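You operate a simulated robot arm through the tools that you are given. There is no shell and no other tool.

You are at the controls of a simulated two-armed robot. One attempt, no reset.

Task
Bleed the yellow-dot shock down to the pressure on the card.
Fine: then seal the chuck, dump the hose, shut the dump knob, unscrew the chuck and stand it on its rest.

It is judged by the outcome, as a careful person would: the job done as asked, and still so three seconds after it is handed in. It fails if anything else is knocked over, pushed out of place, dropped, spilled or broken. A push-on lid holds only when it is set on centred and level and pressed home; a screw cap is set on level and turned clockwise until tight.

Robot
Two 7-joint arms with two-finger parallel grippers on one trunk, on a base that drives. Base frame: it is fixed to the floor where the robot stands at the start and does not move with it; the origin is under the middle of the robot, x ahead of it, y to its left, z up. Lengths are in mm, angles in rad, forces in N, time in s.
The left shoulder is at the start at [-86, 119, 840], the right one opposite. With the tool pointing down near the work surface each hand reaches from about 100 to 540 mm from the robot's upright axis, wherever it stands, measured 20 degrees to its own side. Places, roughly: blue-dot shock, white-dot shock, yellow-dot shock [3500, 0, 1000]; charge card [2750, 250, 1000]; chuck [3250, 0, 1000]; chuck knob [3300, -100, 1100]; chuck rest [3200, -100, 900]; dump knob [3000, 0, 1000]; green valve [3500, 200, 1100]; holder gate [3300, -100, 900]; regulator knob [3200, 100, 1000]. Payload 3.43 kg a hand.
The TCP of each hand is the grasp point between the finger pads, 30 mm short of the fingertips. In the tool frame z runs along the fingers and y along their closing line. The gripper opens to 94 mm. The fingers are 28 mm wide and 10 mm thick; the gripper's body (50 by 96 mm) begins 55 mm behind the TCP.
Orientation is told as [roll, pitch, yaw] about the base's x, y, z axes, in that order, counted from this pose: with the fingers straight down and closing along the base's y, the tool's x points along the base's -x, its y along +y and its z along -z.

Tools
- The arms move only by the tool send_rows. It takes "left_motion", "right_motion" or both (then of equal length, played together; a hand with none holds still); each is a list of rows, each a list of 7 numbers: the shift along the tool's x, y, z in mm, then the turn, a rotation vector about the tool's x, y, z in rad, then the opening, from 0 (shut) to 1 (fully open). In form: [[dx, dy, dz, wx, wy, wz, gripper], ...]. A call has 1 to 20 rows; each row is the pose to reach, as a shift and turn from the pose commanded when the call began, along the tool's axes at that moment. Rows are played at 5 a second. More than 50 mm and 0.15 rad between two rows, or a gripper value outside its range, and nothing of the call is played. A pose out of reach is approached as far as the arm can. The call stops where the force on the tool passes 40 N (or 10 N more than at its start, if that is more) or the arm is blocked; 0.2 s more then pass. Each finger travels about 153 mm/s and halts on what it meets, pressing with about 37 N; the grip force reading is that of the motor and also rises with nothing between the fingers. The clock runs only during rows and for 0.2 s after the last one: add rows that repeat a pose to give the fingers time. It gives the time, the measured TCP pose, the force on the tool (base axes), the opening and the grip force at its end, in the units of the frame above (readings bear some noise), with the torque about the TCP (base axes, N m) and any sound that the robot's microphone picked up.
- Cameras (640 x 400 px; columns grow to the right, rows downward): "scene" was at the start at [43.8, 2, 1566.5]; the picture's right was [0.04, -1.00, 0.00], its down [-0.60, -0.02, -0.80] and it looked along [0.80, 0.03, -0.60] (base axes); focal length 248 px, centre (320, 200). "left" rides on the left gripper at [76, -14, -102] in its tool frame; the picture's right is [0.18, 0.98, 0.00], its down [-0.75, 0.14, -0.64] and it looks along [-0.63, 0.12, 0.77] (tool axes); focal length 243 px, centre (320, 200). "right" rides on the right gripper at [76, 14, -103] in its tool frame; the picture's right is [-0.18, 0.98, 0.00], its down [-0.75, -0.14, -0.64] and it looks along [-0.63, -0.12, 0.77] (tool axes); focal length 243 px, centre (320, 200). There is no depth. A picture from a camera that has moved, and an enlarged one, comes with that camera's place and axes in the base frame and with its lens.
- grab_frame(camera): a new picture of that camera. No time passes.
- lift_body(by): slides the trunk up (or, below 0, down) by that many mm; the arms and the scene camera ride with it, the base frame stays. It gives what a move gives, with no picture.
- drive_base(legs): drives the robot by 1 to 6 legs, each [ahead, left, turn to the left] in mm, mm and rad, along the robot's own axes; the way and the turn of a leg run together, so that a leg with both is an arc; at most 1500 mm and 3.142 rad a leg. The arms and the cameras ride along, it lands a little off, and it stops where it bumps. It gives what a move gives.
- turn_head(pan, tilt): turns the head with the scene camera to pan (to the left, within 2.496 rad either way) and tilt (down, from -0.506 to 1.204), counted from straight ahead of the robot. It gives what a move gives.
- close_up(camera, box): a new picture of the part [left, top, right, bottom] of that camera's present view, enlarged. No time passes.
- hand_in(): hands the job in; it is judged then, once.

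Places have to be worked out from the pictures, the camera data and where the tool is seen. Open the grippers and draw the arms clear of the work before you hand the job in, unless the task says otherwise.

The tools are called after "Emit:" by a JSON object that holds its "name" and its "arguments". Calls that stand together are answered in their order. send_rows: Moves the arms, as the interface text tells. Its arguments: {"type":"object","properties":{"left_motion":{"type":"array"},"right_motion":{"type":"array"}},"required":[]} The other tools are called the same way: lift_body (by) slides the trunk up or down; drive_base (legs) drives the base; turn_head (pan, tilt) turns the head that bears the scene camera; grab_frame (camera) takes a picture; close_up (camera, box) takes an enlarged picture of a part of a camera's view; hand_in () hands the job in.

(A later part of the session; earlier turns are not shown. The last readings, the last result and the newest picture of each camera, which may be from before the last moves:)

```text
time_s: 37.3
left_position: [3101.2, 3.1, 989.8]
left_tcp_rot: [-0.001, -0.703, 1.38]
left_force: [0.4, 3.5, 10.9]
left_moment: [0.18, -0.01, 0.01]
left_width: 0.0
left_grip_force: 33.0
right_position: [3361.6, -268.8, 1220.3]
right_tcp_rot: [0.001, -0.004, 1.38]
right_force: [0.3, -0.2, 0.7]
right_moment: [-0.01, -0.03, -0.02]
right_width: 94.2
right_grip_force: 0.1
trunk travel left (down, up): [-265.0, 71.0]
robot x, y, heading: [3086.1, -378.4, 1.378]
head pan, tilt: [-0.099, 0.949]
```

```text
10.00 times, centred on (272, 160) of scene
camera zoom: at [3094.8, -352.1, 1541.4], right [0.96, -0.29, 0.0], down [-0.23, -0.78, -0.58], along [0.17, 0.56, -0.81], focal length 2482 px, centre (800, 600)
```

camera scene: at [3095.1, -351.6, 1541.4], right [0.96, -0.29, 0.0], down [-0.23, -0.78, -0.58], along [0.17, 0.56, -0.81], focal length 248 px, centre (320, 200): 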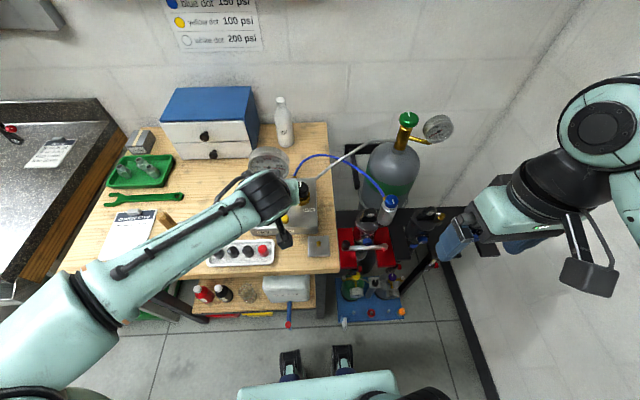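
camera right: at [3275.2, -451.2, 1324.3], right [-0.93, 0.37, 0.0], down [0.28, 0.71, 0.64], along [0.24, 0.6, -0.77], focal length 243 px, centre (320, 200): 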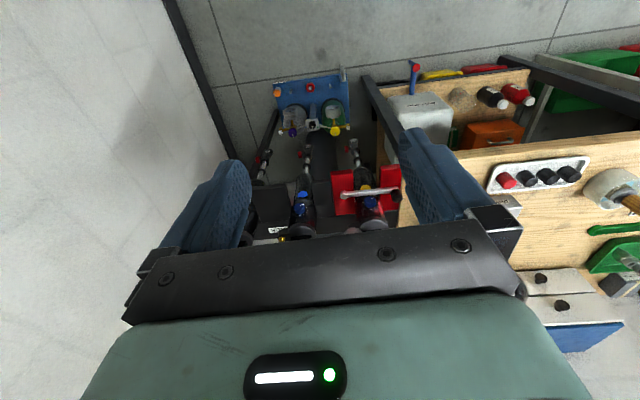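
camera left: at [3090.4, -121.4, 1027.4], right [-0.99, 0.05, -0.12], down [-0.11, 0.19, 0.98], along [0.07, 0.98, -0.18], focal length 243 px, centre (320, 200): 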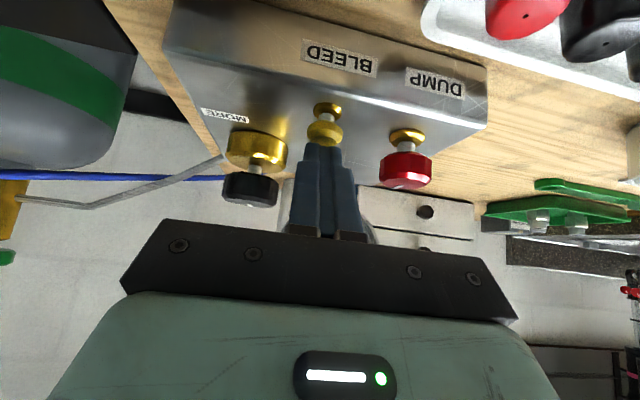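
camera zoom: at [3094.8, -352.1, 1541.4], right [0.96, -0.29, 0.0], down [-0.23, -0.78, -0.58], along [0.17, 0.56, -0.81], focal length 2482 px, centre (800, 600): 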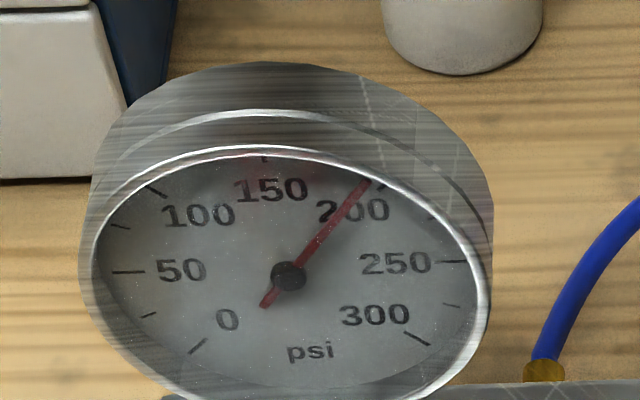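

About 197 psi; decay is roughly 6.5 % per second. I hold another 4.2 s, which should land near 150.

Emit:
{"name": "send_rows", "arguments": {"left_motion": [[0, 0, 0, 0, 0, 0, 0], [0, 0, 0, 0, 0, 0, 0], [0, 0, 0, 0, 0, 0, 0], [0, 0, 0, 0, 0, 0, 0], [0, 0, 0, 0, 0, 0, 0], [0, 0, 0, 0, 0, 0, 0], [0, 0, 0, 0, 0, 0, 0], [0, 0, 0, 0, 0, 0, 0], [0, 0, 0, 0, 0, 0, 0], [0, 0, 0, 0, 0, 0, 0], [0, 0, 0, 0, 0, 0, 0], [0, 0, 0, 0, 0, 0, 0], [0, 0, 0, 0, 0, 0, 0], [0, 0, 0, 0, 0, 0, 0], [0, 0, 0, 0, 0, 0, 0], [0, 0, 0, 0, 0, 0, 0], [0, 0, 0, 0, 0, 0, 0], [0, 0, 0, 0, 0, 0, 0]]}}

Emit:
{"name": "close_up", "arguments": {"camera": "scene", "box": [240, 140, 304, 180]}}

```text
time_s: 41.1
left_position: [3100.0, 2.4, 990.2]
left_tcp_rot: [0.001, -0.702, 1.379]
left_force: [0.1, -0.1, 9.1]
left_moment: [0.08, 0.02, -0.02]
left_width: 0.1
left_grip_force: 33.4
right_position: [3361.5, -269.9, 1221.9]
right_tcp_rot: [-0.001, -0.001, 1.381]
right_force: [-1.9, 0.3, 1.1]
right_moment: [0.0, -0.03, -0.01]
right_width: 93.8
right_grip_force: 0.1
trunk travel left (down, up): [-265.0, 71.0]
robot x, y, heading: [3078.3, -376.4, 1.376]
head pan, tilt: [-0.099, 0.949]
```

```text
10.00 times, centred on (272, 160) of scene
camera zoom: at [3094.8, -352.4, 1541.5], right [0.96, -0.29, 0.0], down [-0.23, -0.78, -0.58], along [0.17, 0.56, -0.81], focal length 2482 px, centre (800, 600)
```

zoom: 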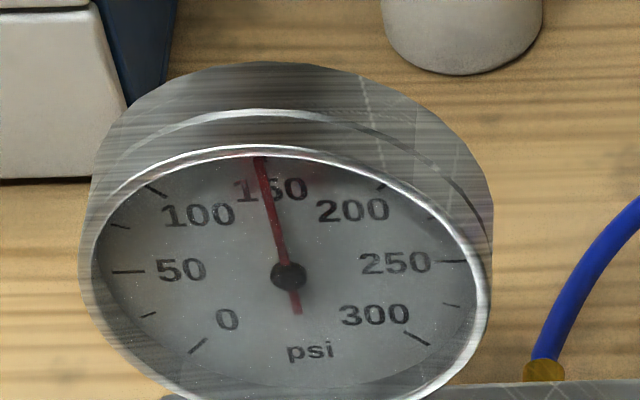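

About 148 psi. I hold 1.6 s more, expecting about 132.

Emit:
{"name": "send_rows", "arguments": {"left_motion": [[0, 0, 0, 0, 0, 0, 0], [0, 0, 0, 0, 0, 0, 0], [0, 0, 0, 0, 0, 0, 0], [0, 0, 0, 0, 0, 0, 0], [0, 0, 0, 0, 0, 0, 0], [0, 0, 0, 0, 0, 0, 0]]}}

Emit:
{"name": "close_up", "arguments": {"camera": "scene", "box": [240, 140, 304, 180]}}

```text
time_s: 42.5
left_position: [3101.6, 2.4, 991.1]
left_tcp_rot: [0.0, -0.701, 1.38]
left_force: [-0.5, 0.2, 9.8]
left_moment: [0.08, -0.02, -0.03]
left_width: 0.0
left_grip_force: 33.5
right_position: [3361.8, -269.3, 1222.5]
right_tcp_rot: [0.001, -0.003, 1.381]
right_force: [-0.1, -0.6, 1.1]
right_moment: [0.02, -0.03, -0.03]
right_width: 93.7
right_grip_force: 0.1
trunk travel left (down, up): [-265.0, 71.0]
robot x, y, heading: [3084.1, -373.9, 1.384]
head pan, tilt: [-0.099, 0.949]
```

```text
10.00 times, centred on (272, 160) of scene
camera zoom: at [3094.8, -352.4, 1541.5], right [0.96, -0.29, 0.0], down [-0.23, -0.78, -0.58], along [0.17, 0.56, -0.81], focal length 2482 px, centre (800, 600)
```

zoom: 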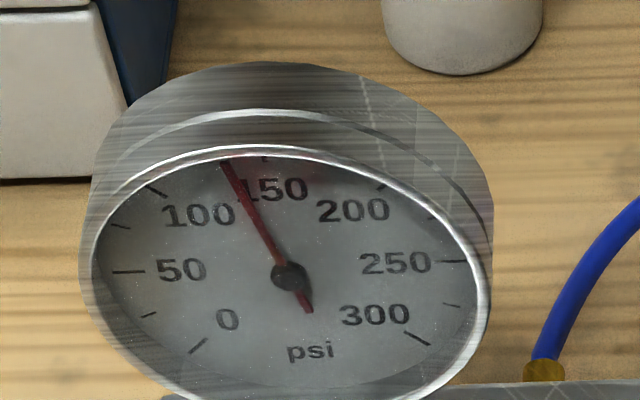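

By the dial geometry that is about 137 psi. I hold 0.8 s more, expecting about 130.

Emit:
{"name": "send_rows", "arguments": {"left_motion": [[0, 0, 0, 0, 0, 0, 0], [0, 0, 0, 0, 0, 0, 0], [0, 0, 0, 0, 0, 0, 0]]}}

Emit:
{"name": "close_up", "arguments": {"camera": "scene", "box": [240, 140, 304, 180]}}

```text
time_s: 43.3
left_position: [3101.5, 1.9, 991.8]
left_tcp_rot: [0.001, -0.703, 1.38]
left_force: [-0.4, -0.2, 11.1]
left_moment: [0.09, 0.0, -0.02]
left_width: 0.0
left_grip_force: 33.2
right_position: [3361.4, -270.0, 1221.9]
right_tcp_rot: [0.0, -0.002, 1.381]
right_force: [-0.6, -0.5, -0.1]
right_moment: [0.02, 0.02, 0.0]
right_width: 93.9
right_grip_force: 0.0
trunk travel left (down, up): [-265.0, 71.0]
robot x, y, heading: [3080.3, -377.1, 1.375]
head pan, tilt: [-0.099, 0.949]
```

```text
10.00 times, centred on (272, 160) of scene
camera zoom: at [3094.8, -352.5, 1541.5], right [0.96, -0.29, 0.0], down [-0.23, -0.78, -0.58], along [0.17, 0.56, -0.81], focal length 2482 px, centre (800, 600)
```

zoom: 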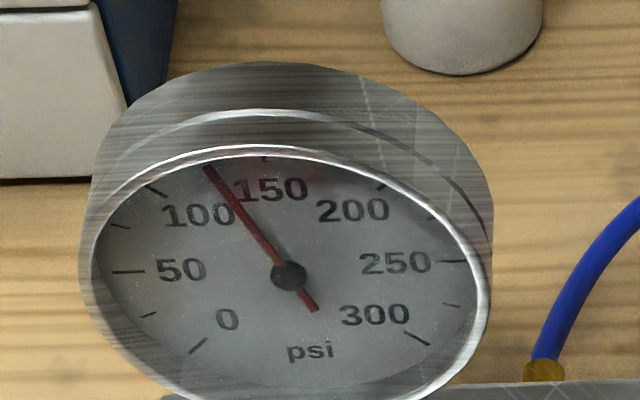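

About 129 psi. One more short hold (0.2 s) and then I let off the button and read the settled gauge.

Emit:
{"name": "send_rows", "arguments": {"left_motion": [[0, 0, 0, 0, 0, 0, 0], [-9.6, 0, -11.5, 0, 0, 0, 0], [-9.6, 0, -11.5, 0, 0, 0, 0], [-9.6, 0, -11.5, 0, 0, 0, 0]]}}

Emit:
{"name": "close_up", "arguments": {"camera": "scene", "box": [240, 140, 304, 180]}}

Emit:
{"name": "close_up", "arguments": {"camera": "left", "box": [260, 70, 420, 170]}}

```text
time_s: 44.3
left_position: [3101.0, 2.4, 1005.1]
left_tcp_rot: [0.002, -0.7, 1.379]
left_force: [-0.1, 0.2, -1.0]
left_moment: [0.0, 0.01, 0.0]
left_width: 0.0
left_grip_force: 32.5
right_position: [3361.5, -269.6, 1222.2]
right_tcp_rot: [0.0, -0.001, 1.381]
right_force: [0.3, 1.2, 0.6]
right_moment: [0.01, -0.01, 0.0]
right_width: 93.8
right_grip_force: 0.0
trunk travel left (down, up): [-265.0, 71.0]
robot x, y, heading: [3083.7, -377.6, 1.377]
head pan, tilt: [-0.099, 0.949]
```

```text
10.00 times, centred on (272, 160) of scene
camera zoom: at [3094.7, -351.9, 1541.4], right [0.96, -0.29, 0.0], down [-0.23, -0.78, -0.58], along [0.17, 0.56, -0.81], focal length 2482 px, centre (800, 600)
```

zoom: 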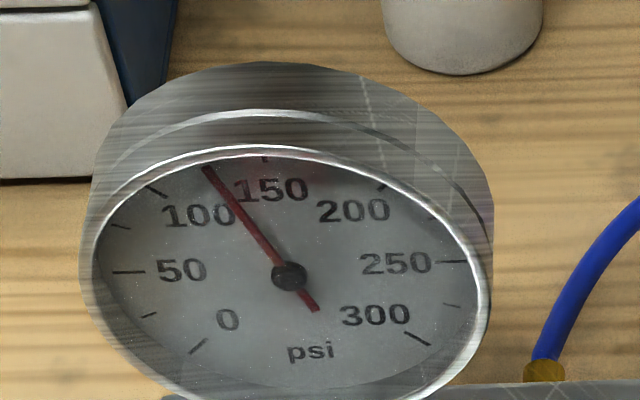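

```text
4.00 times, centred on (340, 120) of left
camera zoom: at [3089.8, -121.4, 1034.4], right [-0.99, 0.05, -0.12], down [-0.11, 0.19, 0.98], along [0.07, 0.98, -0.18], focal length 970 px, centre (240, 520)
```

zoom: 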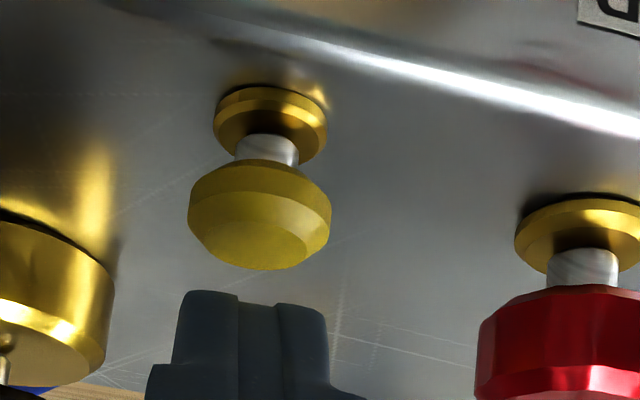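

The gauge now sits near 129 psi with the button released. I wait a second and take finer close-ups from both cameras to read it precisely.

Emit:
{"name": "send_rows", "arguments": {"left_motion": [[0, 0, 0, 0, 0, 0, 0], [0, 0, 0, 0, 0, 0, 0], [0, 0, 0, 0, 0, 0, 0], [0, 0, 0, 0, 0, 0, 0], [0, 0, 0, 0, 0, 0, 0]]}}

Emit:
{"name": "close_up", "arguments": {"camera": "scene", "box": [248, 150, 290, 178]}}

Emit:
{"name": "grab_frame", "arguments": {"camera": "left"}}

```text
time_s: 45.5
left_position: [3100.2, 2.1, 1005.6]
left_tcp_rot: [0.0, -0.701, 1.378]
left_force: [0.3, -0.3, 0.0]
left_moment: [-0.03, 0.03, 0.01]
left_width: 0.0
left_grip_force: 32.9
right_position: [3362.3, -267.8, 1221.1]
right_tcp_rot: [-0.001, -0.002, 1.379]
right_force: [-0.3, 0.7, -0.2]
right_moment: [-0.01, -0.03, 0.03]
right_width: 93.9
right_grip_force: 0.1
trunk travel left (down, up): [-265.0, 71.0]
robot x, y, heading: [3083.6, -374.0, 1.379]
head pan, tilt: [-0.099, 0.949]
```

```text
14.29 times, centred on (269, 164) of scene
camera zoom: at [3094.8, -351.8, 1541.4], right [0.96, -0.29, 0.0], down [-0.23, -0.78, -0.58], along [0.17, 0.56, -0.81], focal length 3546 px, centre (1049, 714)
```

zoom: 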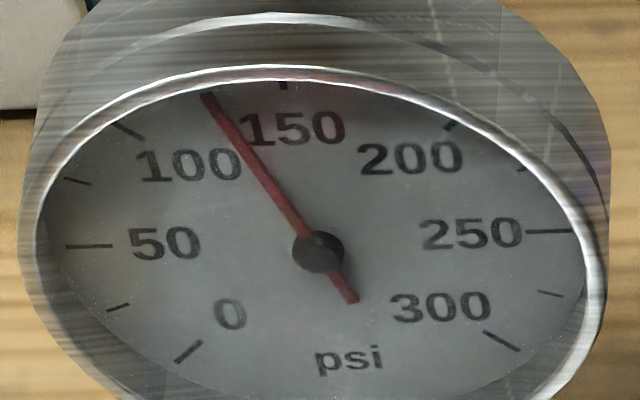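

```text
taken
camera left: at [3090.0, -121.3, 1034.6], right [-0.99, 0.05, -0.12], down [-0.11, 0.19, 0.98], along [0.07, 0.98, -0.18], focal length 243 px, centre (320, 200)
```

left: 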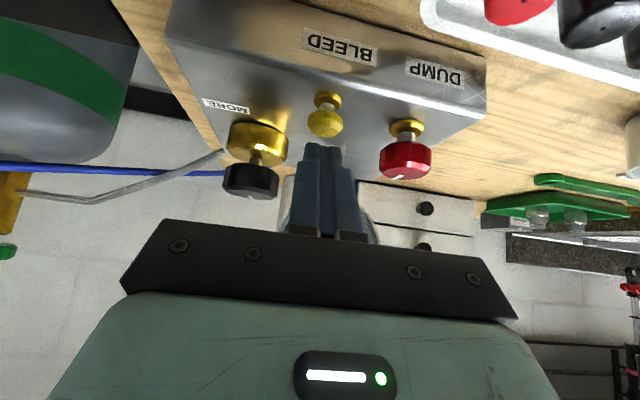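

By the dial geometry the settled reading is about 129.5 psi. I give one more short press of about half a second to bring it to about 125.

Emit:
{"name": "send_rows", "arguments": {"left_motion": [[9.6, 0, 11.5, 0, 0, 0, 0], [9.6, 0, 11.5, 0, 0, 0, 0], [9.6, 0, 11.5, 0, 0, 0, 0], [0, 0, 0, 0, 0, 0, 0], [0, 0, 0, 0, 0, 0, 0], [0, 0, 0, 0, 0, 0, 0], [0, 0, 0, 0, 0, 0, 0]]}}

Emit:
{"name": "close_up", "arguments": {"camera": "scene", "box": [248, 150, 290, 178]}}

```text
time_s: 47.1
left_position: [3101.5, 1.8, 1006.7]
left_tcp_rot: [0.0, -0.7, 1.379]
left_force: [0.7, 0.1, 0.5]
left_moment: [-0.01, 0.0, 0.0]
left_width: 0.1
left_grip_force: 33.0
right_position: [3361.0, -268.5, 1221.6]
right_tcp_rot: [0.0, -0.001, 1.379]
right_force: [0.5, 0.1, 0.1]
right_moment: [-0.01, -0.01, -0.01]
right_width: 93.8
right_grip_force: 0.1
trunk travel left (down, up): [-265.0, 71.0]
robot x, y, heading: [3083.3, -376.0, 1.379]
head pan, tilt: [-0.099, 0.949]
```

```text
14.29 times, centred on (269, 164) of scene
camera zoom: at [3094.9, -351.8, 1541.4], right [0.96, -0.29, 0.0], down [-0.23, -0.78, -0.58], along [0.17, 0.56, -0.81], focal length 3546 px, centre (1049, 714)
```

zoom: 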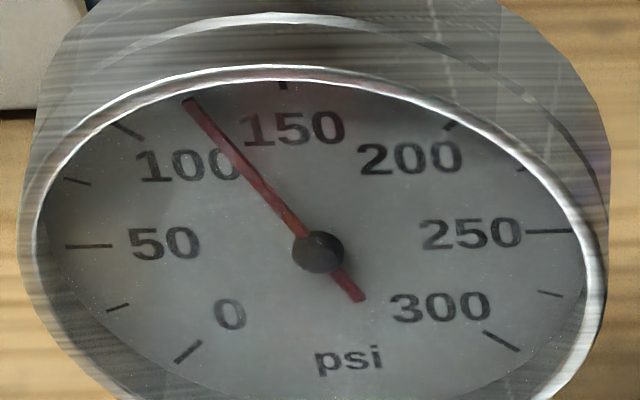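

The needle now stands at about 124–125 psi. I lift the left hand clear and cross-check the gauge from the wrist camera.

Emit:
{"name": "send_rows", "arguments": {"left_motion": [[-20, 0, -24, 0, 0, 0, 0], [-45, 0, -54, 0, 0, 0, 0], [-64, 20, -76, 0, 0, 0, 0], [-64, 60, -76, 0, 0, 0, 0], [-64, 100, -76, 0, 0, 0, 0], [-64, 100, -76, 0, 0, 0, 0]]}}

Emit:
{"name": "grab_frame", "arguments": {"camera": "left"}}

Emit:
{"name": "close_up", "arguments": {"camera": "scene", "box": [248, 150, 290, 178]}}

Emit:
{"name": "grab_frame", "arguments": {"camera": "scene"}}

```text
time_s: 48.5
left_position: [3002.7, 22.4, 1104.0]
left_tcp_rot: [0.0, -0.699, 1.381]
left_force: [-0.2, 0.4, 1.6]
left_moment: [0.01, 0.0, 0.0]
left_width: 0.1
left_grip_force: 33.2
right_position: [3360.9, -268.2, 1222.0]
right_tcp_rot: [-0.001, 0.0, 1.38]
right_force: [0.0, 1.2, -0.3]
right_moment: [0.0, -0.02, 0.02]
right_width: 94.2
right_grip_force: 0.0
trunk travel left (down, up): [-265.0, 71.0]
robot x, y, heading: [3081.7, -375.9, 1.379]
head pan, tilt: [-0.099, 0.949]
```

```text
taken
camera left: at [2992.6, -102.2, 1134.4], right [-0.99, 0.05, -0.12], down [-0.11, 0.19, 0.98], along [0.07, 0.98, -0.18], focal length 243 px, centre (320, 200)
```

left: 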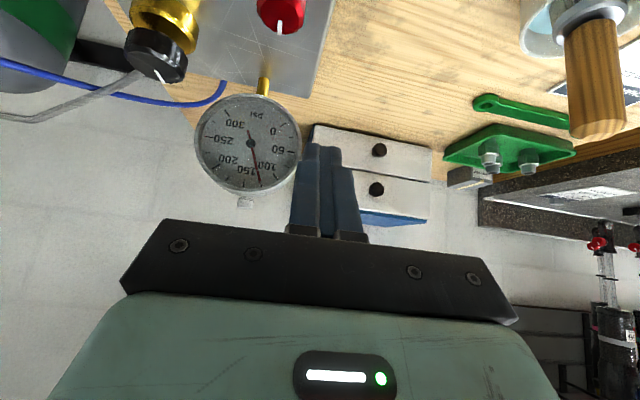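

```text
14.29 times, centred on (269, 164) of scene
camera zoom: at [3095.3, -351.7, 1541.4], right [0.96, -0.29, 0.0], down [-0.23, -0.78, -0.58], along [0.17, 0.56, -0.81], focal length 3546 px, centre (1049, 714)
```

zoom: 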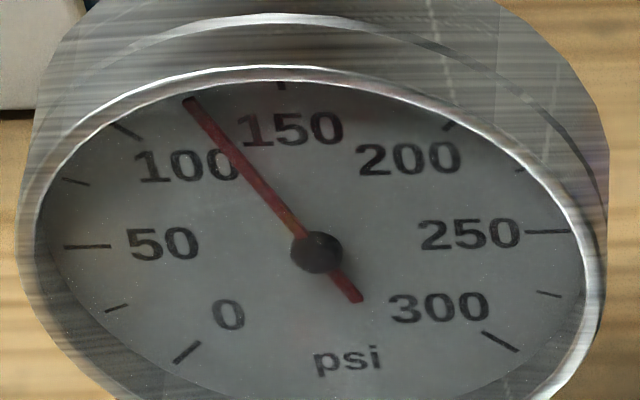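

```text
taken
camera scene: at [3095.3, -351.7, 1541.4], right [0.96, -0.29, 0.0], down [-0.23, -0.78, -0.58], along [0.17, 0.56, -0.81], focal length 248 px, centre (320, 200)
```

scene: 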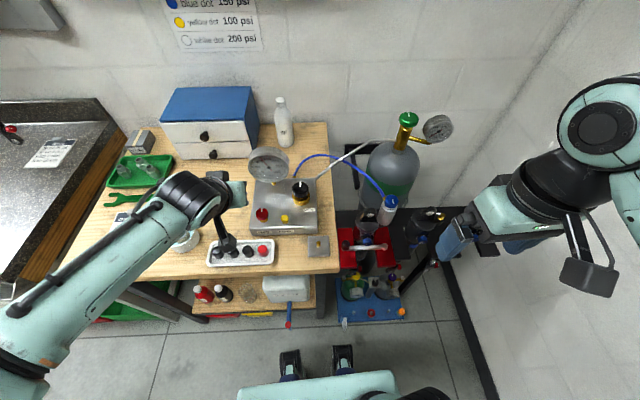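

The wrist camera now sees the dial nearly face-on; I enlarge it.

Emit:
{"name": "close_up", "arguments": {"camera": "left", "box": [192, 110, 304, 180]}}

Emit:
{"name": "close_up", "arguments": {"camera": "left", "box": [192, 130, 304, 200]}}

```text
5.71 times, centred on (248, 145) of left
camera zoom: at [2992.6, -102.2, 1134.4], right [-0.99, 0.05, -0.12], down [-0.11, 0.19, 0.98], along [0.07, 0.98, -0.18], focal length 1386 px, centre (731, 514)
```

zoom: 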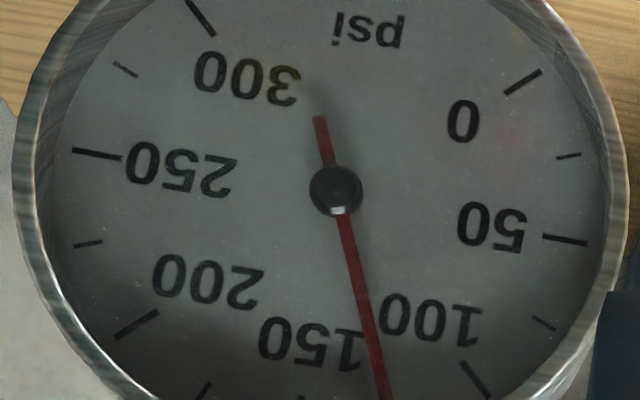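

```text
5.71 times, centred on (248, 165) of left
camera zoom: at [2992.6, -102.2, 1134.4], right [-0.99, 0.05, -0.12], down [-0.11, 0.19, 0.98], along [0.07, 0.98, -0.18], focal length 1386 px, centre (731, 400)
```

zoom: 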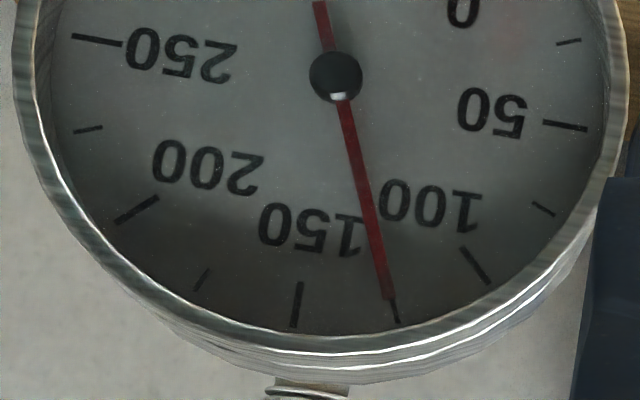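

The needle stands right on the 125 mark. Next, the chuck knob: I look with the right wrist camera and zoom the scene camera on the chuck.

Emit:
{"name": "grab_frame", "arguments": {"camera": "right"}}

Emit:
{"name": "close_up", "arguments": {"camera": "scene", "box": [368, 185, 416, 215]}}

Emit:
{"name": "close_up", "arguments": {"camera": "scene", "box": [340, 190, 468, 270]}}

```text
taken
camera right: at [3333.5, -341.1, 1323.4], right [-0.93, 0.37, 0.0], down [0.28, 0.71, 0.64], along [0.24, 0.6, -0.77], focal length 243 px, centre (320, 200)
```

right: 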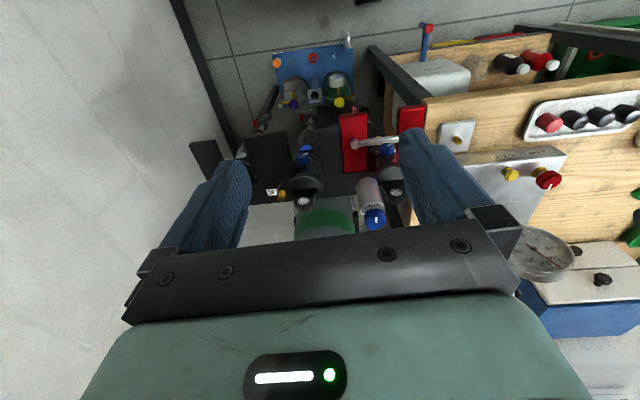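

```text
13.33 times, centred on (392, 200) of scene
camera zoom: at [3095.3, -351.7, 1541.4], right [0.96, -0.29, 0.0], down [-0.23, -0.78, -0.58], along [0.17, 0.56, -0.81], focal length 3310 px, centre (-640, 200)
```

zoom: 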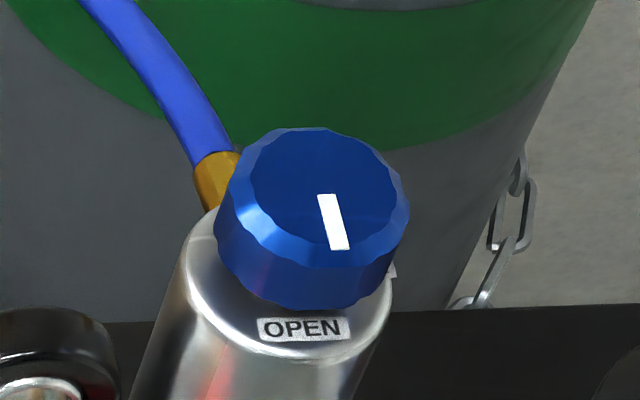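

```text
5.00 times, centred on (404, 230) of scene
camera zoom: at [3095.3, -351.7, 1541.4], right [0.96, -0.29, 0.0], down [-0.23, -0.78, -0.58], along [0.17, 0.56, -0.81], focal length 1241 px, centre (-100, 50)
```

zoom: 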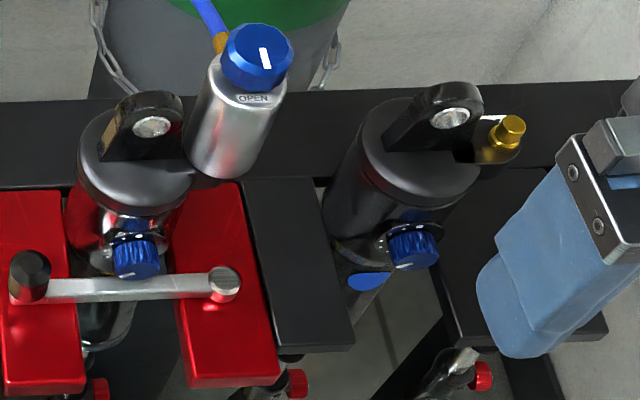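

I enlarge the right wrist view of the knob to check the second label.

Emit:
{"name": "close_up", "arguments": {"camera": "right", "box": [335, 170, 415, 220]}}

```text
8.00 times, centred on (375, 195) of right
camera zoom: at [3333.5, -341.1, 1323.4], right [-0.93, 0.37, 0.0], down [0.28, 0.71, 0.64], along [0.24, 0.6, -0.77], focal length 1941 px, centre (-120, 240)
```

zoom: 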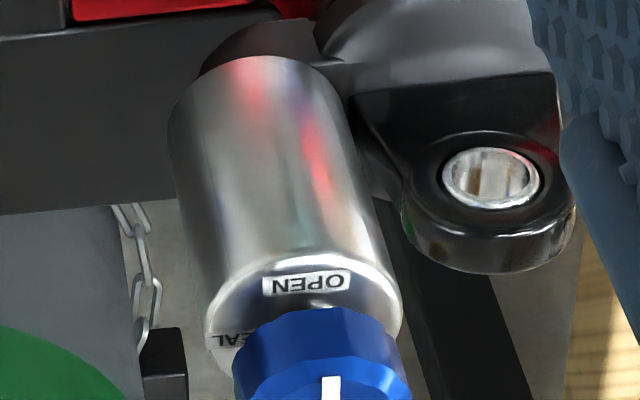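

SEAL is 90° from OPEN on the knob's right side, so sealing is a quarter turn counterclockwise from above. Knob top triangulates to (3352, -74, 1068), about 33 mm across. I bring the right hand above it, turned so the fingers miss the hose fitting.

Emit:
{"name": "send_rows", "arguments": {"right_motion": [[-38, 9, 5, 0, 0, -0.1, 0.6], [-76, 18, 15, 0, 0, -0.21, 0.6], [-114, 27, 25, 0, 0, -0.32, 0.6], [-152, 36, 35, 0, 0, -0.42, 0.6], [-189, 45.6, 45, 0, 0, -0.52, 0.6], [-189, 45.6, 45, 0, 0, -0.52, 0.6]]}}

Emit:
{"name": "grab_frame", "arguments": {"camera": "right"}}

Emit:
{"name": "grab_frame", "arguments": {"camera": "scene"}}

Emit:
{"name": "close_up", "arguments": {"camera": "scene", "box": [340, 170, 436, 230]}}

```text
time_s: 49.9
left_position: [3003.4, 20.6, 1105.0]
left_tcp_rot: [0.0, -0.702, 1.379]
left_force: [0.6, -0.6, 0.3]
left_moment: [-0.04, 0.0, -0.01]
left_width: 0.0
left_grip_force: 32.9
right_position: [3352.3, -73.7, 1177.8]
right_tcp_rot: [-0.003, -0.001, 1.9]
right_force: [0.5, -0.2, 0.0]
right_moment: [0.02, 0.03, 0.0]
right_width: 56.8
right_grip_force: 0.0
trunk travel left (down, up): [-265.0, 71.0]
robot x, y, heading: [3076.2, -376.4, 1.379]
head pan, tilt: [-0.099, 0.949]
```

```text
taken
camera right: at [3364.3, -151.9, 1279.1], right [-0.99, -0.14, 0.0], down [-0.11, 0.76, 0.64], along [-0.09, 0.64, -0.77], focal length 243 px, centre (320, 200)
```

right: 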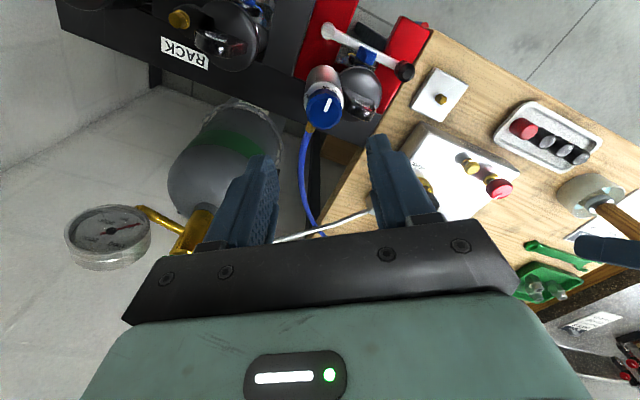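

```text
taken
camera scene: at [3094.7, -352.8, 1541.4], right [0.96, -0.29, 0.0], down [-0.23, -0.78, -0.58], along [0.17, 0.56, -0.81], focal length 248 px, centre (320, 200)
```

scene: 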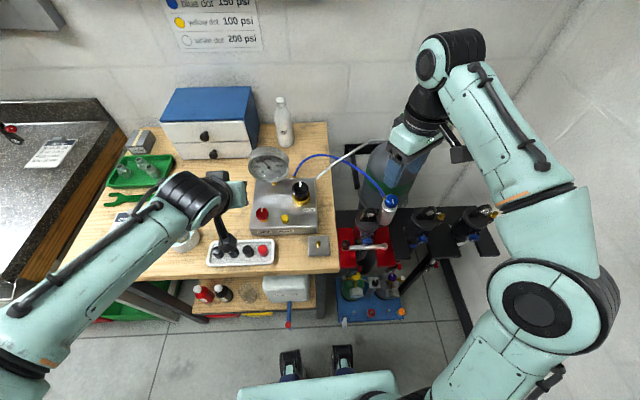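

```text
6.67 times, centred on (388, 200) of scene
camera zoom: at [3094.7, -352.8, 1541.4], right [0.96, -0.29, 0.0], down [-0.23, -0.78, -0.58], along [0.17, 0.56, -0.81], focal length 1655 px, centre (-133, 200)
```

zoom: 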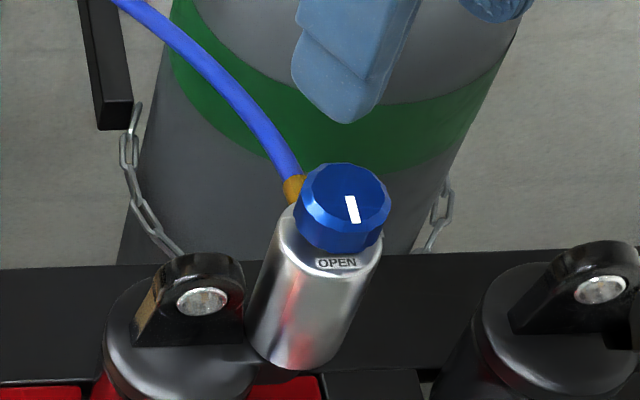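

I enlarge the wrist view to fix the knob's position and the hose fitting's direction.

Emit:
{"name": "close_up", "arguments": {"camera": "right", "box": [280, 60, 376, 120]}}

Emit:
{"name": "close_up", "arguments": {"camera": "right", "box": [272, 80, 400, 160]}}

```text
6.67 times, centred on (328, 90) of right
camera zoom: at [3364.3, -151.9, 1279.1], right [-0.99, -0.14, 0.0], down [-0.11, 0.76, 0.64], along [-0.09, 0.64, -0.77], focal length 1618 px, centre (267, 933)
```

zoom: 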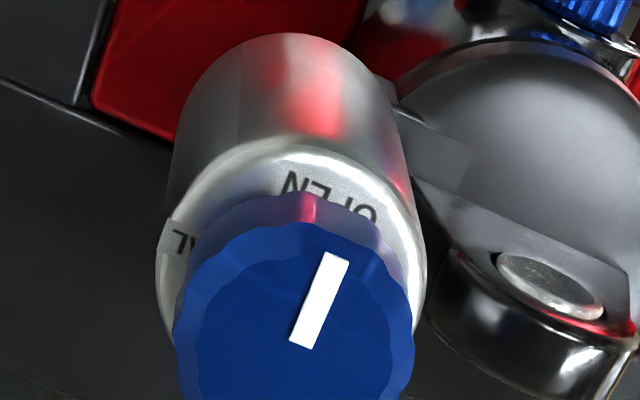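

```text
5.00 times, centred on (336, 120) of right
camera zoom: at [3364.3, -151.9, 1279.1], right [-0.99, -0.14, 0.0], down [-0.11, 0.76, 0.64], along [-0.09, 0.64, -0.77], focal length 1213 px, centre (240, 600)
```

zoom: 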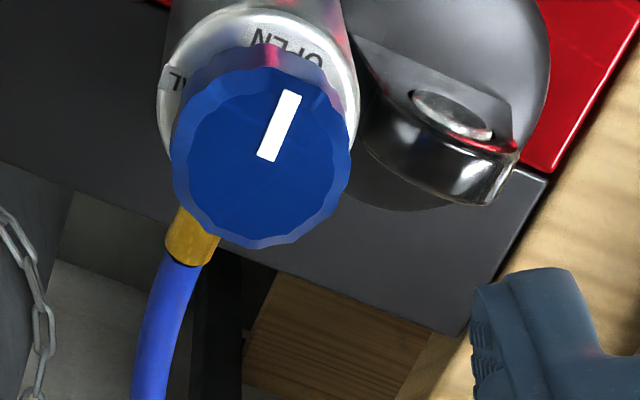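

The fitting leaves the chuck toward the back at about z 1042, below the knob. Refined knob centre: (3351, -77), top about 1072. I turn the hand about 60° clockwise so the fingers sit left and right, clear of the fitting, and come down to just above the knob.

Emit:
{"name": "send_rows", "arguments": {"right_motion": [[1, 1, 5, 0, 0, 0.14, 0.6], [2, 2, 10, 0, 0, 0.28, 0.6], [2.7, 2.3, 15, 0, 0, 0.42, 0.6], [2.7, 2.3, 20, 0, 0, 0.56, 0.6], [2.7, 2.3, 30, 0, 0, 0.7, 0.6], [2.7, 2.3, 40, 0, 0, 0.84, 0.6], [2.7, 2.3, 50, 0, 0, 0.97, 0.6], [2.7, 2.3, 50, 0, 0, 0.97, 0.6]]}}

Emit:
{"name": "grab_frame", "arguments": {"camera": "right"}}

Emit:
{"name": "close_up", "arguments": {"camera": "scene", "box": [340, 170, 436, 230]}}

Emit:
{"name": "close_up", "arguments": {"camera": "right", "box": [240, 60, 400, 160]}}

```text
time_s: 51.7
left_position: [3004.2, 21.2, 1105.7]
left_tcp_rot: [-0.001, -0.701, 1.379]
left_force: [0.7, -0.6, -0.3]
left_moment: [0.01, 0.02, -0.02]
left_width: 0.0
left_grip_force: 33.2
right_position: [3349.6, -78.8, 1125.9]
right_tcp_rot: [0.001, -0.001, 0.928]
right_force: [-0.3, 0.9, -1.4]
right_moment: [-0.03, 0.03, -0.01]
right_width: 56.4
right_grip_force: 0.0
trunk travel left (down, up): [-265.0, 71.0]
robot x, y, heading: [3078.5, -376.0, 1.382]
head pan, tilt: [-0.099, 0.949]
```

```text
taken
camera right: at [3294.5, -130.8, 1228.5], right [-0.68, 0.74, 0.0], down [0.56, 0.52, 0.64], along [0.47, 0.43, -0.77], focal length 243 px, centre (320, 200)
```

right: 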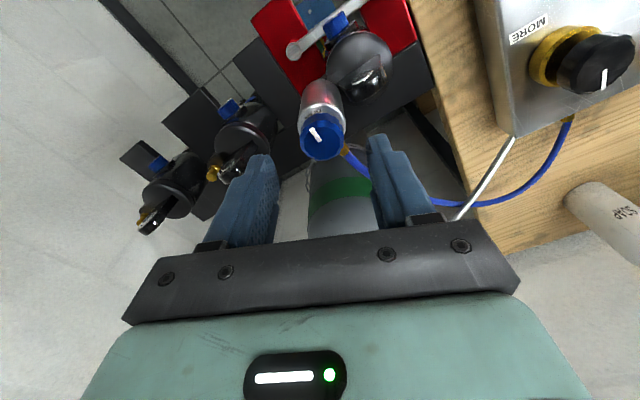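

```text
6.67 times, centred on (388, 200) of scene
camera zoom: at [3094.8, -351.9, 1541.4], right [0.96, -0.29, 0.0], down [-0.23, -0.78, -0.58], along [0.17, 0.56, -0.81], focal length 1655 px, centre (-133, 200)
```

zoom: 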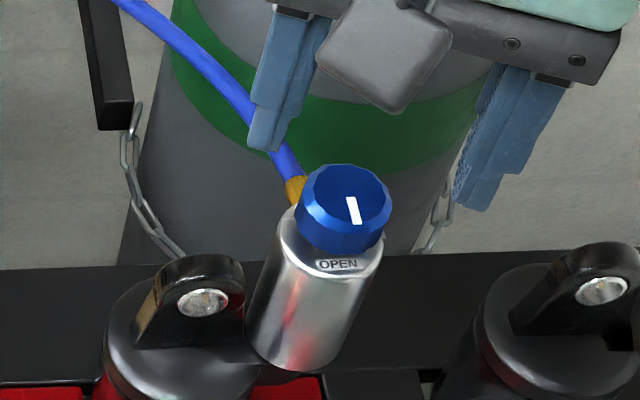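

```text
4.00 times, centred on (320, 110) of right
camera zoom: at [3294.5, -130.8, 1228.5], right [-0.68, 0.74, 0.0], down [0.56, 0.52, 0.64], along [0.47, 0.43, -0.77], focal length 970 px, centre (320, 560)
```

zoom: 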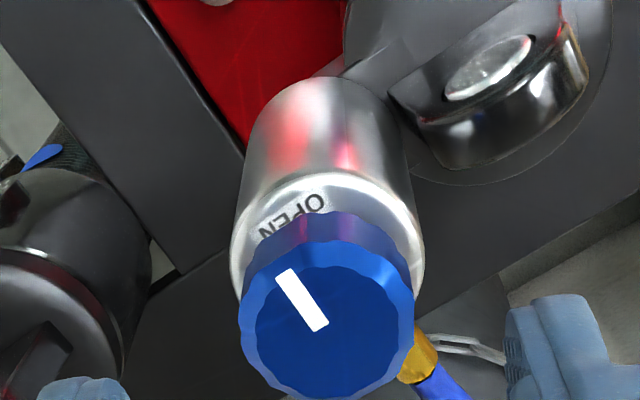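

Fingers straddle the knob with the fitting about 55° away and below. I descend so the tips overlap only the knob (tips at about 1056), and close.

Emit:
{"name": "send_rows", "arguments": {"right_motion": [[-1.5, -0.4, 20, 0, 0, 0, 0.6], [-1.5, -0.4, 40, 0, 0, 0, 0.6], [-1.5, -0.4, 40, 0, 0, 0, 0.6], [-1.5, -0.4, 40, 0, 0, 0, 0.3], [-1.5, -0.4, 40, 0, 0, 0, 0.0], [-1.5, -0.4, 40, 0, 0, 0, 0.0]]}}

Emit:
{"name": "close_up", "arguments": {"camera": "scene", "box": [340, 170, 436, 230]}}

Emit:
{"name": "close_up", "arguments": {"camera": "right", "box": [240, 60, 400, 160]}}

```text
time_s: 53.1
left_position: [3001.5, 22.9, 1104.6]
left_tcp_rot: [-0.002, -0.7, 1.381]
left_force: [0.2, 0.7, 0.1]
left_moment: [-0.01, 0.02, 0.01]
left_width: 0.3
left_grip_force: 32.9
right_position: [3350.4, -76.1, 1086.2]
right_tcp_rot: [0.001, -0.001, 0.929]
right_force: [-6.6, 5.8, 0.1]
right_moment: [0.4, 0.17, 0.01]
right_width: 29.8
right_grip_force: 36.8
trunk travel left (down, up): [-265.0, 71.0]
robot x, y, heading: [3082.6, -376.7, 1.378]
head pan, tilt: [-0.099, 0.949]
```

```text
6.67 times, centred on (388, 200) of scene
camera zoom: at [3093.7, -350.8, 1541.4], right [0.96, -0.29, 0.0], down [-0.23, -0.78, -0.58], along [0.17, 0.56, -0.81], focal length 1655 px, centre (-133, 200)
```

zoom: 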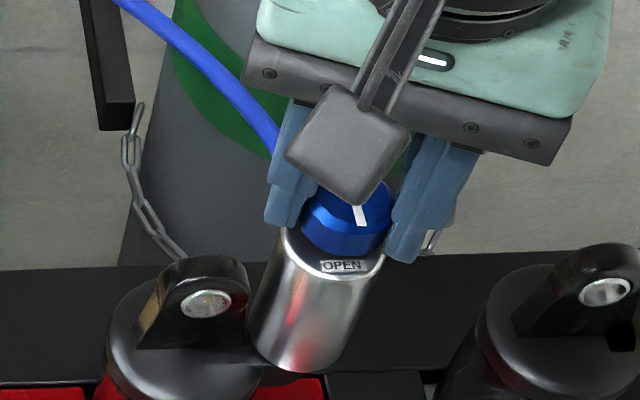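

```text
4.00 times, centred on (320, 110) of right
camera zoom: at [3294.6, -129.1, 1189.1], right [-0.68, 0.73, 0.0], down [0.56, 0.52, 0.64], along [0.47, 0.44, -0.77], focal length 970 px, centre (320, 560)
```

zoom: 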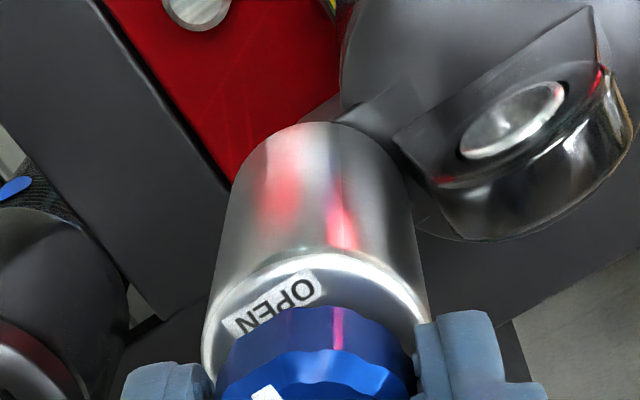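

Gripped on the knob (29.8 mm). I turn counterclockwise from above by about 63°, watching the torque.

Emit:
{"name": "send_rows", "arguments": {"right_motion": [[0, 1, 0, 0, 0, -0.12, 0], [0, 1, 0, 0, 0, -0.24, 0], [0, 1, 0, 0, 0, -0.37, 0], [0, 1, 0, 0, 0, -0.5, 0], [0, 1, 0, 0, 0, -0.63, 0], [0, 1, 0, 0, 0, -0.76, 0], [0, 1, 0, 0, 0, -0.89, 0], [0, 1, 0, 0, 0, -1.0, 0], [0, 1, 0, 0, 0, -1.1, 0], [0, 1, 0, 0, 0, -1.1, 0]]}}

Emit:
{"name": "close_up", "arguments": {"camera": "scene", "box": [340, 170, 436, 230]}}

Emit:
{"name": "close_up", "arguments": {"camera": "right", "box": [240, 60, 400, 160]}}

```text
time_s: 55.3
left_position: [3001.9, 22.4, 1105.4]
left_tcp_rot: [-0.002, -0.7, 1.38]
left_force: [1.2, -0.7, 0.0]
left_moment: [0.0, 0.02, 0.01]
left_width: 0.0
left_grip_force: 33.3
right_position: [3349.4, -76.3, 1087.0]
right_tcp_rot: [-0.002, -0.001, 2.03]
right_force: [-11.9, 2.2, 4.1]
right_moment: [0.26, 0.65, 0.02]
right_width: 29.9
right_grip_force: 37.3
trunk travel left (down, up): [-265.0, 71.0]
robot x, y, heading: [3081.6, -377.7, 1.383]
head pan, tilt: [-0.099, 0.949]
```

```text
6.67 times, centred on (388, 200) of scene
camera zoom: at [3092.7, -351.7, 1541.5], right [0.96, -0.29, 0.0], down [-0.23, -0.78, -0.58], along [0.17, 0.56, -0.81], focal length 1655 px, centre (-133, 200)
```

zoom: 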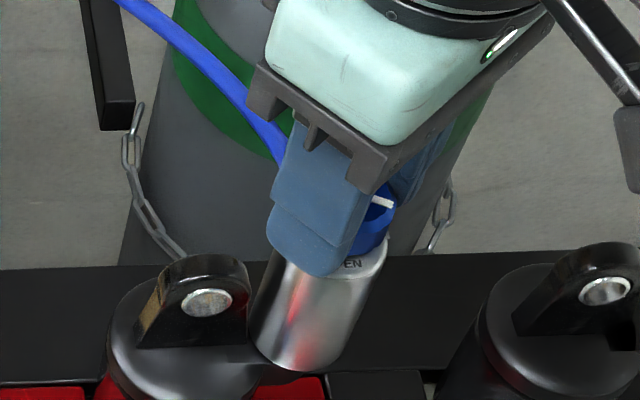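

```text
4.00 times, centred on (320, 110) of right
camera zoom: at [3370.9, -150.8, 1189.0], right [-0.96, -0.27, 0.0], down [-0.21, 0.74, 0.64], along [-0.17, 0.62, -0.77], focal length 970 px, centre (320, 560)
```

zoom: 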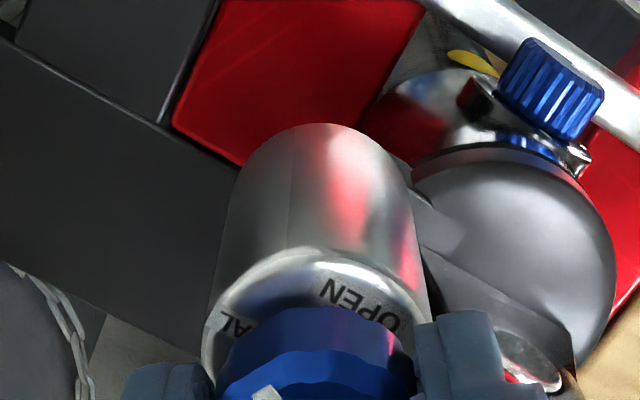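

The knob's line has followed and is close to SEAL; the body stayed put. I turn the remaining ~27°, easing the side load.

Emit:
{"name": "send_rows", "arguments": {"right_motion": [[-0.4, 0.9, 0, 0, 0, -0.12, 0], [-0.4, 0.9, 0, 0, 0, -0.24, 0], [-0.4, 0.9, 0, 0, 0, -0.36, 0], [-0.4, 0.9, 0, 0, 0, -0.47, 0], [-0.4, 0.9, 0, 0, 0, -0.5, 0]]}}

Emit:
{"name": "close_up", "arguments": {"camera": "scene", "box": [340, 170, 436, 230]}}

Emit:
{"name": "close_up", "arguments": {"camera": "right", "box": [240, 80, 400, 180]}}

```text
time_s: 56.5
left_position: [3002.4, 21.2, 1104.9]
left_tcp_rot: [-0.001, -0.703, 1.381]
left_force: [-0.4, -0.4, -0.3]
left_moment: [-0.04, 0.0, -0.01]
left_width: 0.0
left_grip_force: 32.6
right_position: [3350.8, -76.8, 1087.9]
right_tcp_rot: [0.001, 0.0, 2.531]
right_force: [-12.4, 1.1, 3.6]
right_moment: [0.22, 0.65, -0.01]
right_width: 30.1
right_grip_force: 37.2
trunk travel left (down, up): [-265.0, 71.0]
robot x, y, heading: [3080.2, -377.1, 1.376]
head pan, tilt: [-0.099, 0.949]
```

```text
6.67 times, centred on (388, 200) of scene
camera zoom: at [3092.7, -352.0, 1541.4], right [0.96, -0.29, 0.0], down [-0.23, -0.78, -0.58], along [0.17, 0.56, -0.81], focal length 1655 px, centre (-133, 200)
```

zoom: 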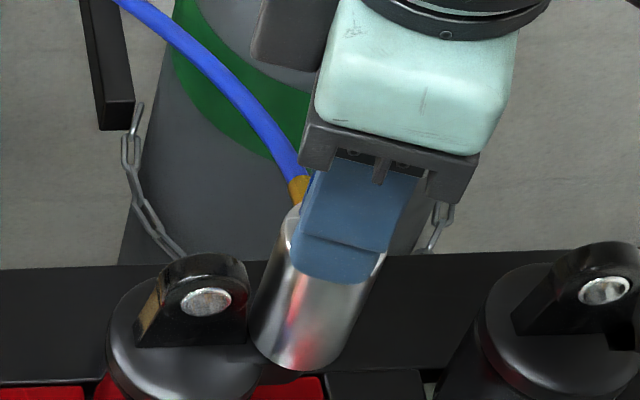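

```text
4.00 times, centred on (320, 130) of right
camera zoom: at [3403.5, -132.0, 1189.0], right [-0.71, -0.7, 0.0], down [-0.54, 0.55, 0.64], along [-0.45, 0.46, -0.77], focal length 970 px, centre (320, 480)
```

zoom: 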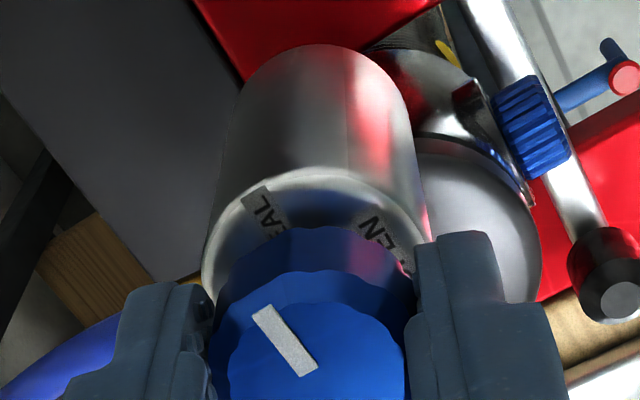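

The knob's line now points at SEAL. I release, lift and check.

Emit:
{"name": "send_rows", "arguments": {"right_motion": [[0, 0, 0, 0, 0, 0, 0.3], [0, 0, 0, 0, 0, 0, 0.55], [0, 0, 0, 0, 0, 0, 0.55], [0, 0, -30, 0, 0, 0, 0.55], [0, 0, -70, 0, 0, 0, 0.55], [0, 0, -100, 0, 0, 0, 0.55], [0, 0, -100, 0, 0, 0, 0.55]]}}

Emit:
{"name": "close_up", "arguments": {"camera": "scene", "box": [364, 180, 412, 210]}}

Emit:
{"name": "close_up", "arguments": {"camera": "right", "box": [240, 60, 400, 160]}}

Emit:
{"name": "close_up", "arguments": {"camera": "scene", "box": [248, 150, 290, 178]}}

```text
time_s: 58.1
left_position: [3002.9, 21.8, 1105.8]
left_tcp_rot: [0.0, -0.702, 1.379]
left_force: [-0.5, -0.3, -0.5]
left_moment: [-0.03, 0.01, 0.0]
left_width: 0.0
left_grip_force: 33.2
right_position: [3350.6, -76.0, 1189.1]
right_tcp_rot: [-0.001, -0.001, 2.53]
right_force: [0.1, -0.4, 0.9]
right_moment: [0.03, 0.01, 0.01]
right_width: 51.9
right_grip_force: 0.1
trunk travel left (down, up): [-265.0, 71.0]
robot x, y, heading: [3081.1, -379.2, 1.379]
head pan, tilt: [-0.099, 0.949]
```

```text
13.33 times, centred on (388, 195) of scene
camera zoom: at [3094.9, -352.0, 1541.4], right [0.96, -0.29, 0.0], down [-0.23, -0.78, -0.58], along [0.17, 0.56, -0.81], focal length 3310 px, centre (-587, 267)
```

zoom: 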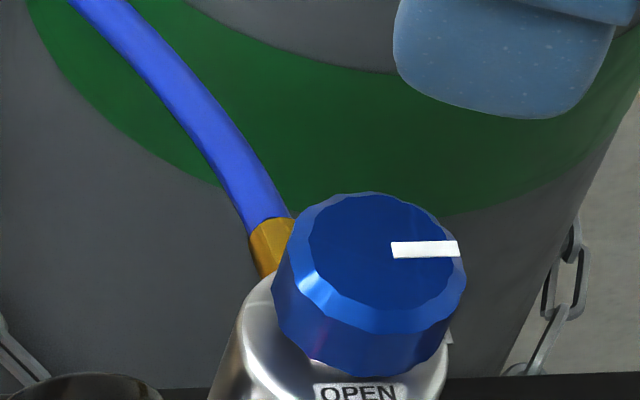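

```text
4.00 times, centred on (320, 110) of right
camera zoom: at [3405.6, -131.7, 1289.8], right [-0.71, -0.7, 0.0], down [-0.54, 0.55, 0.64], along [-0.45, 0.46, -0.77], focal length 970 px, centre (320, 560)
```

zoom: 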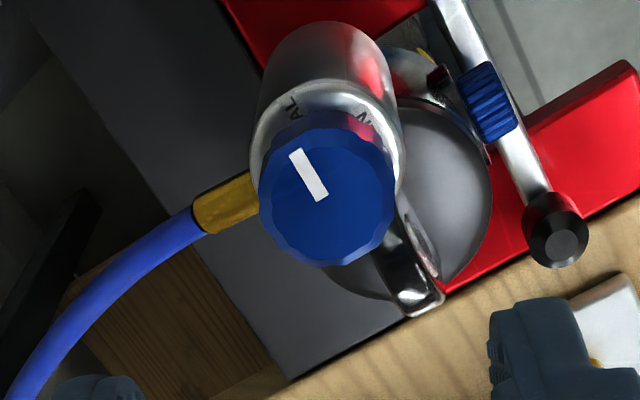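

```text
14.29 times, centred on (269, 164) of scene
camera zoom: at [3094.9, -352.0, 1541.4], right [0.96, -0.29, 0.0], down [-0.23, -0.78, -0.58], along [0.17, 0.56, -0.81], focal length 3546 px, centre (1049, 714)
```

zoom: 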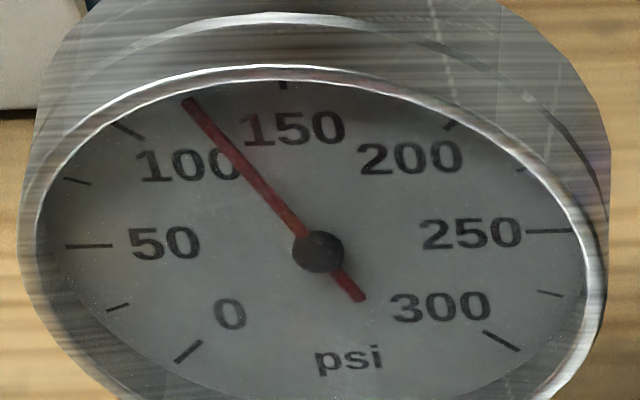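

The line points to SEAL. Before dumping, I test the seal harmlessly: a brief tap on BLEED should now drop the gauge quickly if only the hose is connected.

Emit:
{"name": "send_rows", "arguments": {"left_motion": [[0, -40, 0, 0, 0, 0, 0], [0, -80, 0, 0, 0, 0, 0], [0, -100, 0, 0, 0, 0, 0], [30, -100, 36, 0, 0, 0, 0], [54, -100, 64, 0, 0, 0, 0], [64, -100, 76, 0, 0, 0, 0], [64, -100, 76, 0, 0, 0, 0], [73.6, -100, 87.5, 0, 0, 0, 0], [73.6, -100, 87.5, 0, 0, 0, 0], [64, -100, 76, 0, 0, 0, 0], [64, -100, 76, 0, 0, 0, 0]]}}

Emit:
{"name": "close_up", "arguments": {"camera": "scene", "box": [248, 150, 290, 178]}}

```text
time_s: 60.5
left_position: [3099.7, 1.9, 1006.0]
left_tcp_rot: [0.001, -0.7, 1.377]
left_force: [-0.9, 0.5, 0.1]
left_moment: [0.02, 0.0, -0.01]
left_width: 0.0
left_grip_force: 33.0
right_position: [3350.8, -76.7, 1187.1]
right_tcp_rot: [0.0, -0.001, 2.532]
right_force: [-0.2, 0.2, -0.2]
right_moment: [-0.01, -0.01, -0.01]
right_width: 51.6
right_grip_force: 0.0
trunk travel left (down, up): [-265.0, 71.0]
robot x, y, heading: [3080.2, -374.4, 1.378]
head pan, tilt: [-0.099, 0.949]
```

```text
14.29 times, centred on (269, 164) of scene
camera zoom: at [3095.0, -351.7, 1541.4], right [0.96, -0.29, 0.0], down [-0.23, -0.78, -0.58], along [0.17, 0.56, -0.81], focal length 3546 px, centre (1049, 714)
```

zoom: 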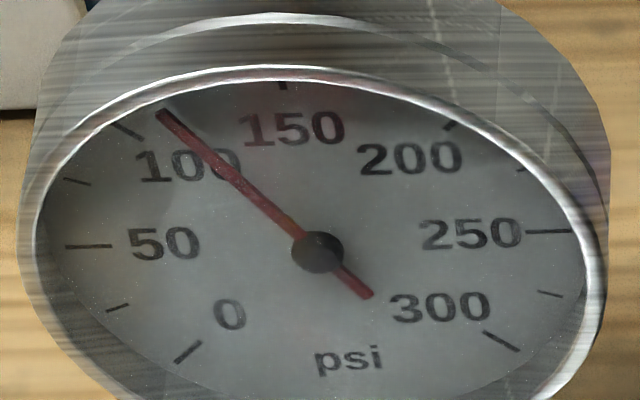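

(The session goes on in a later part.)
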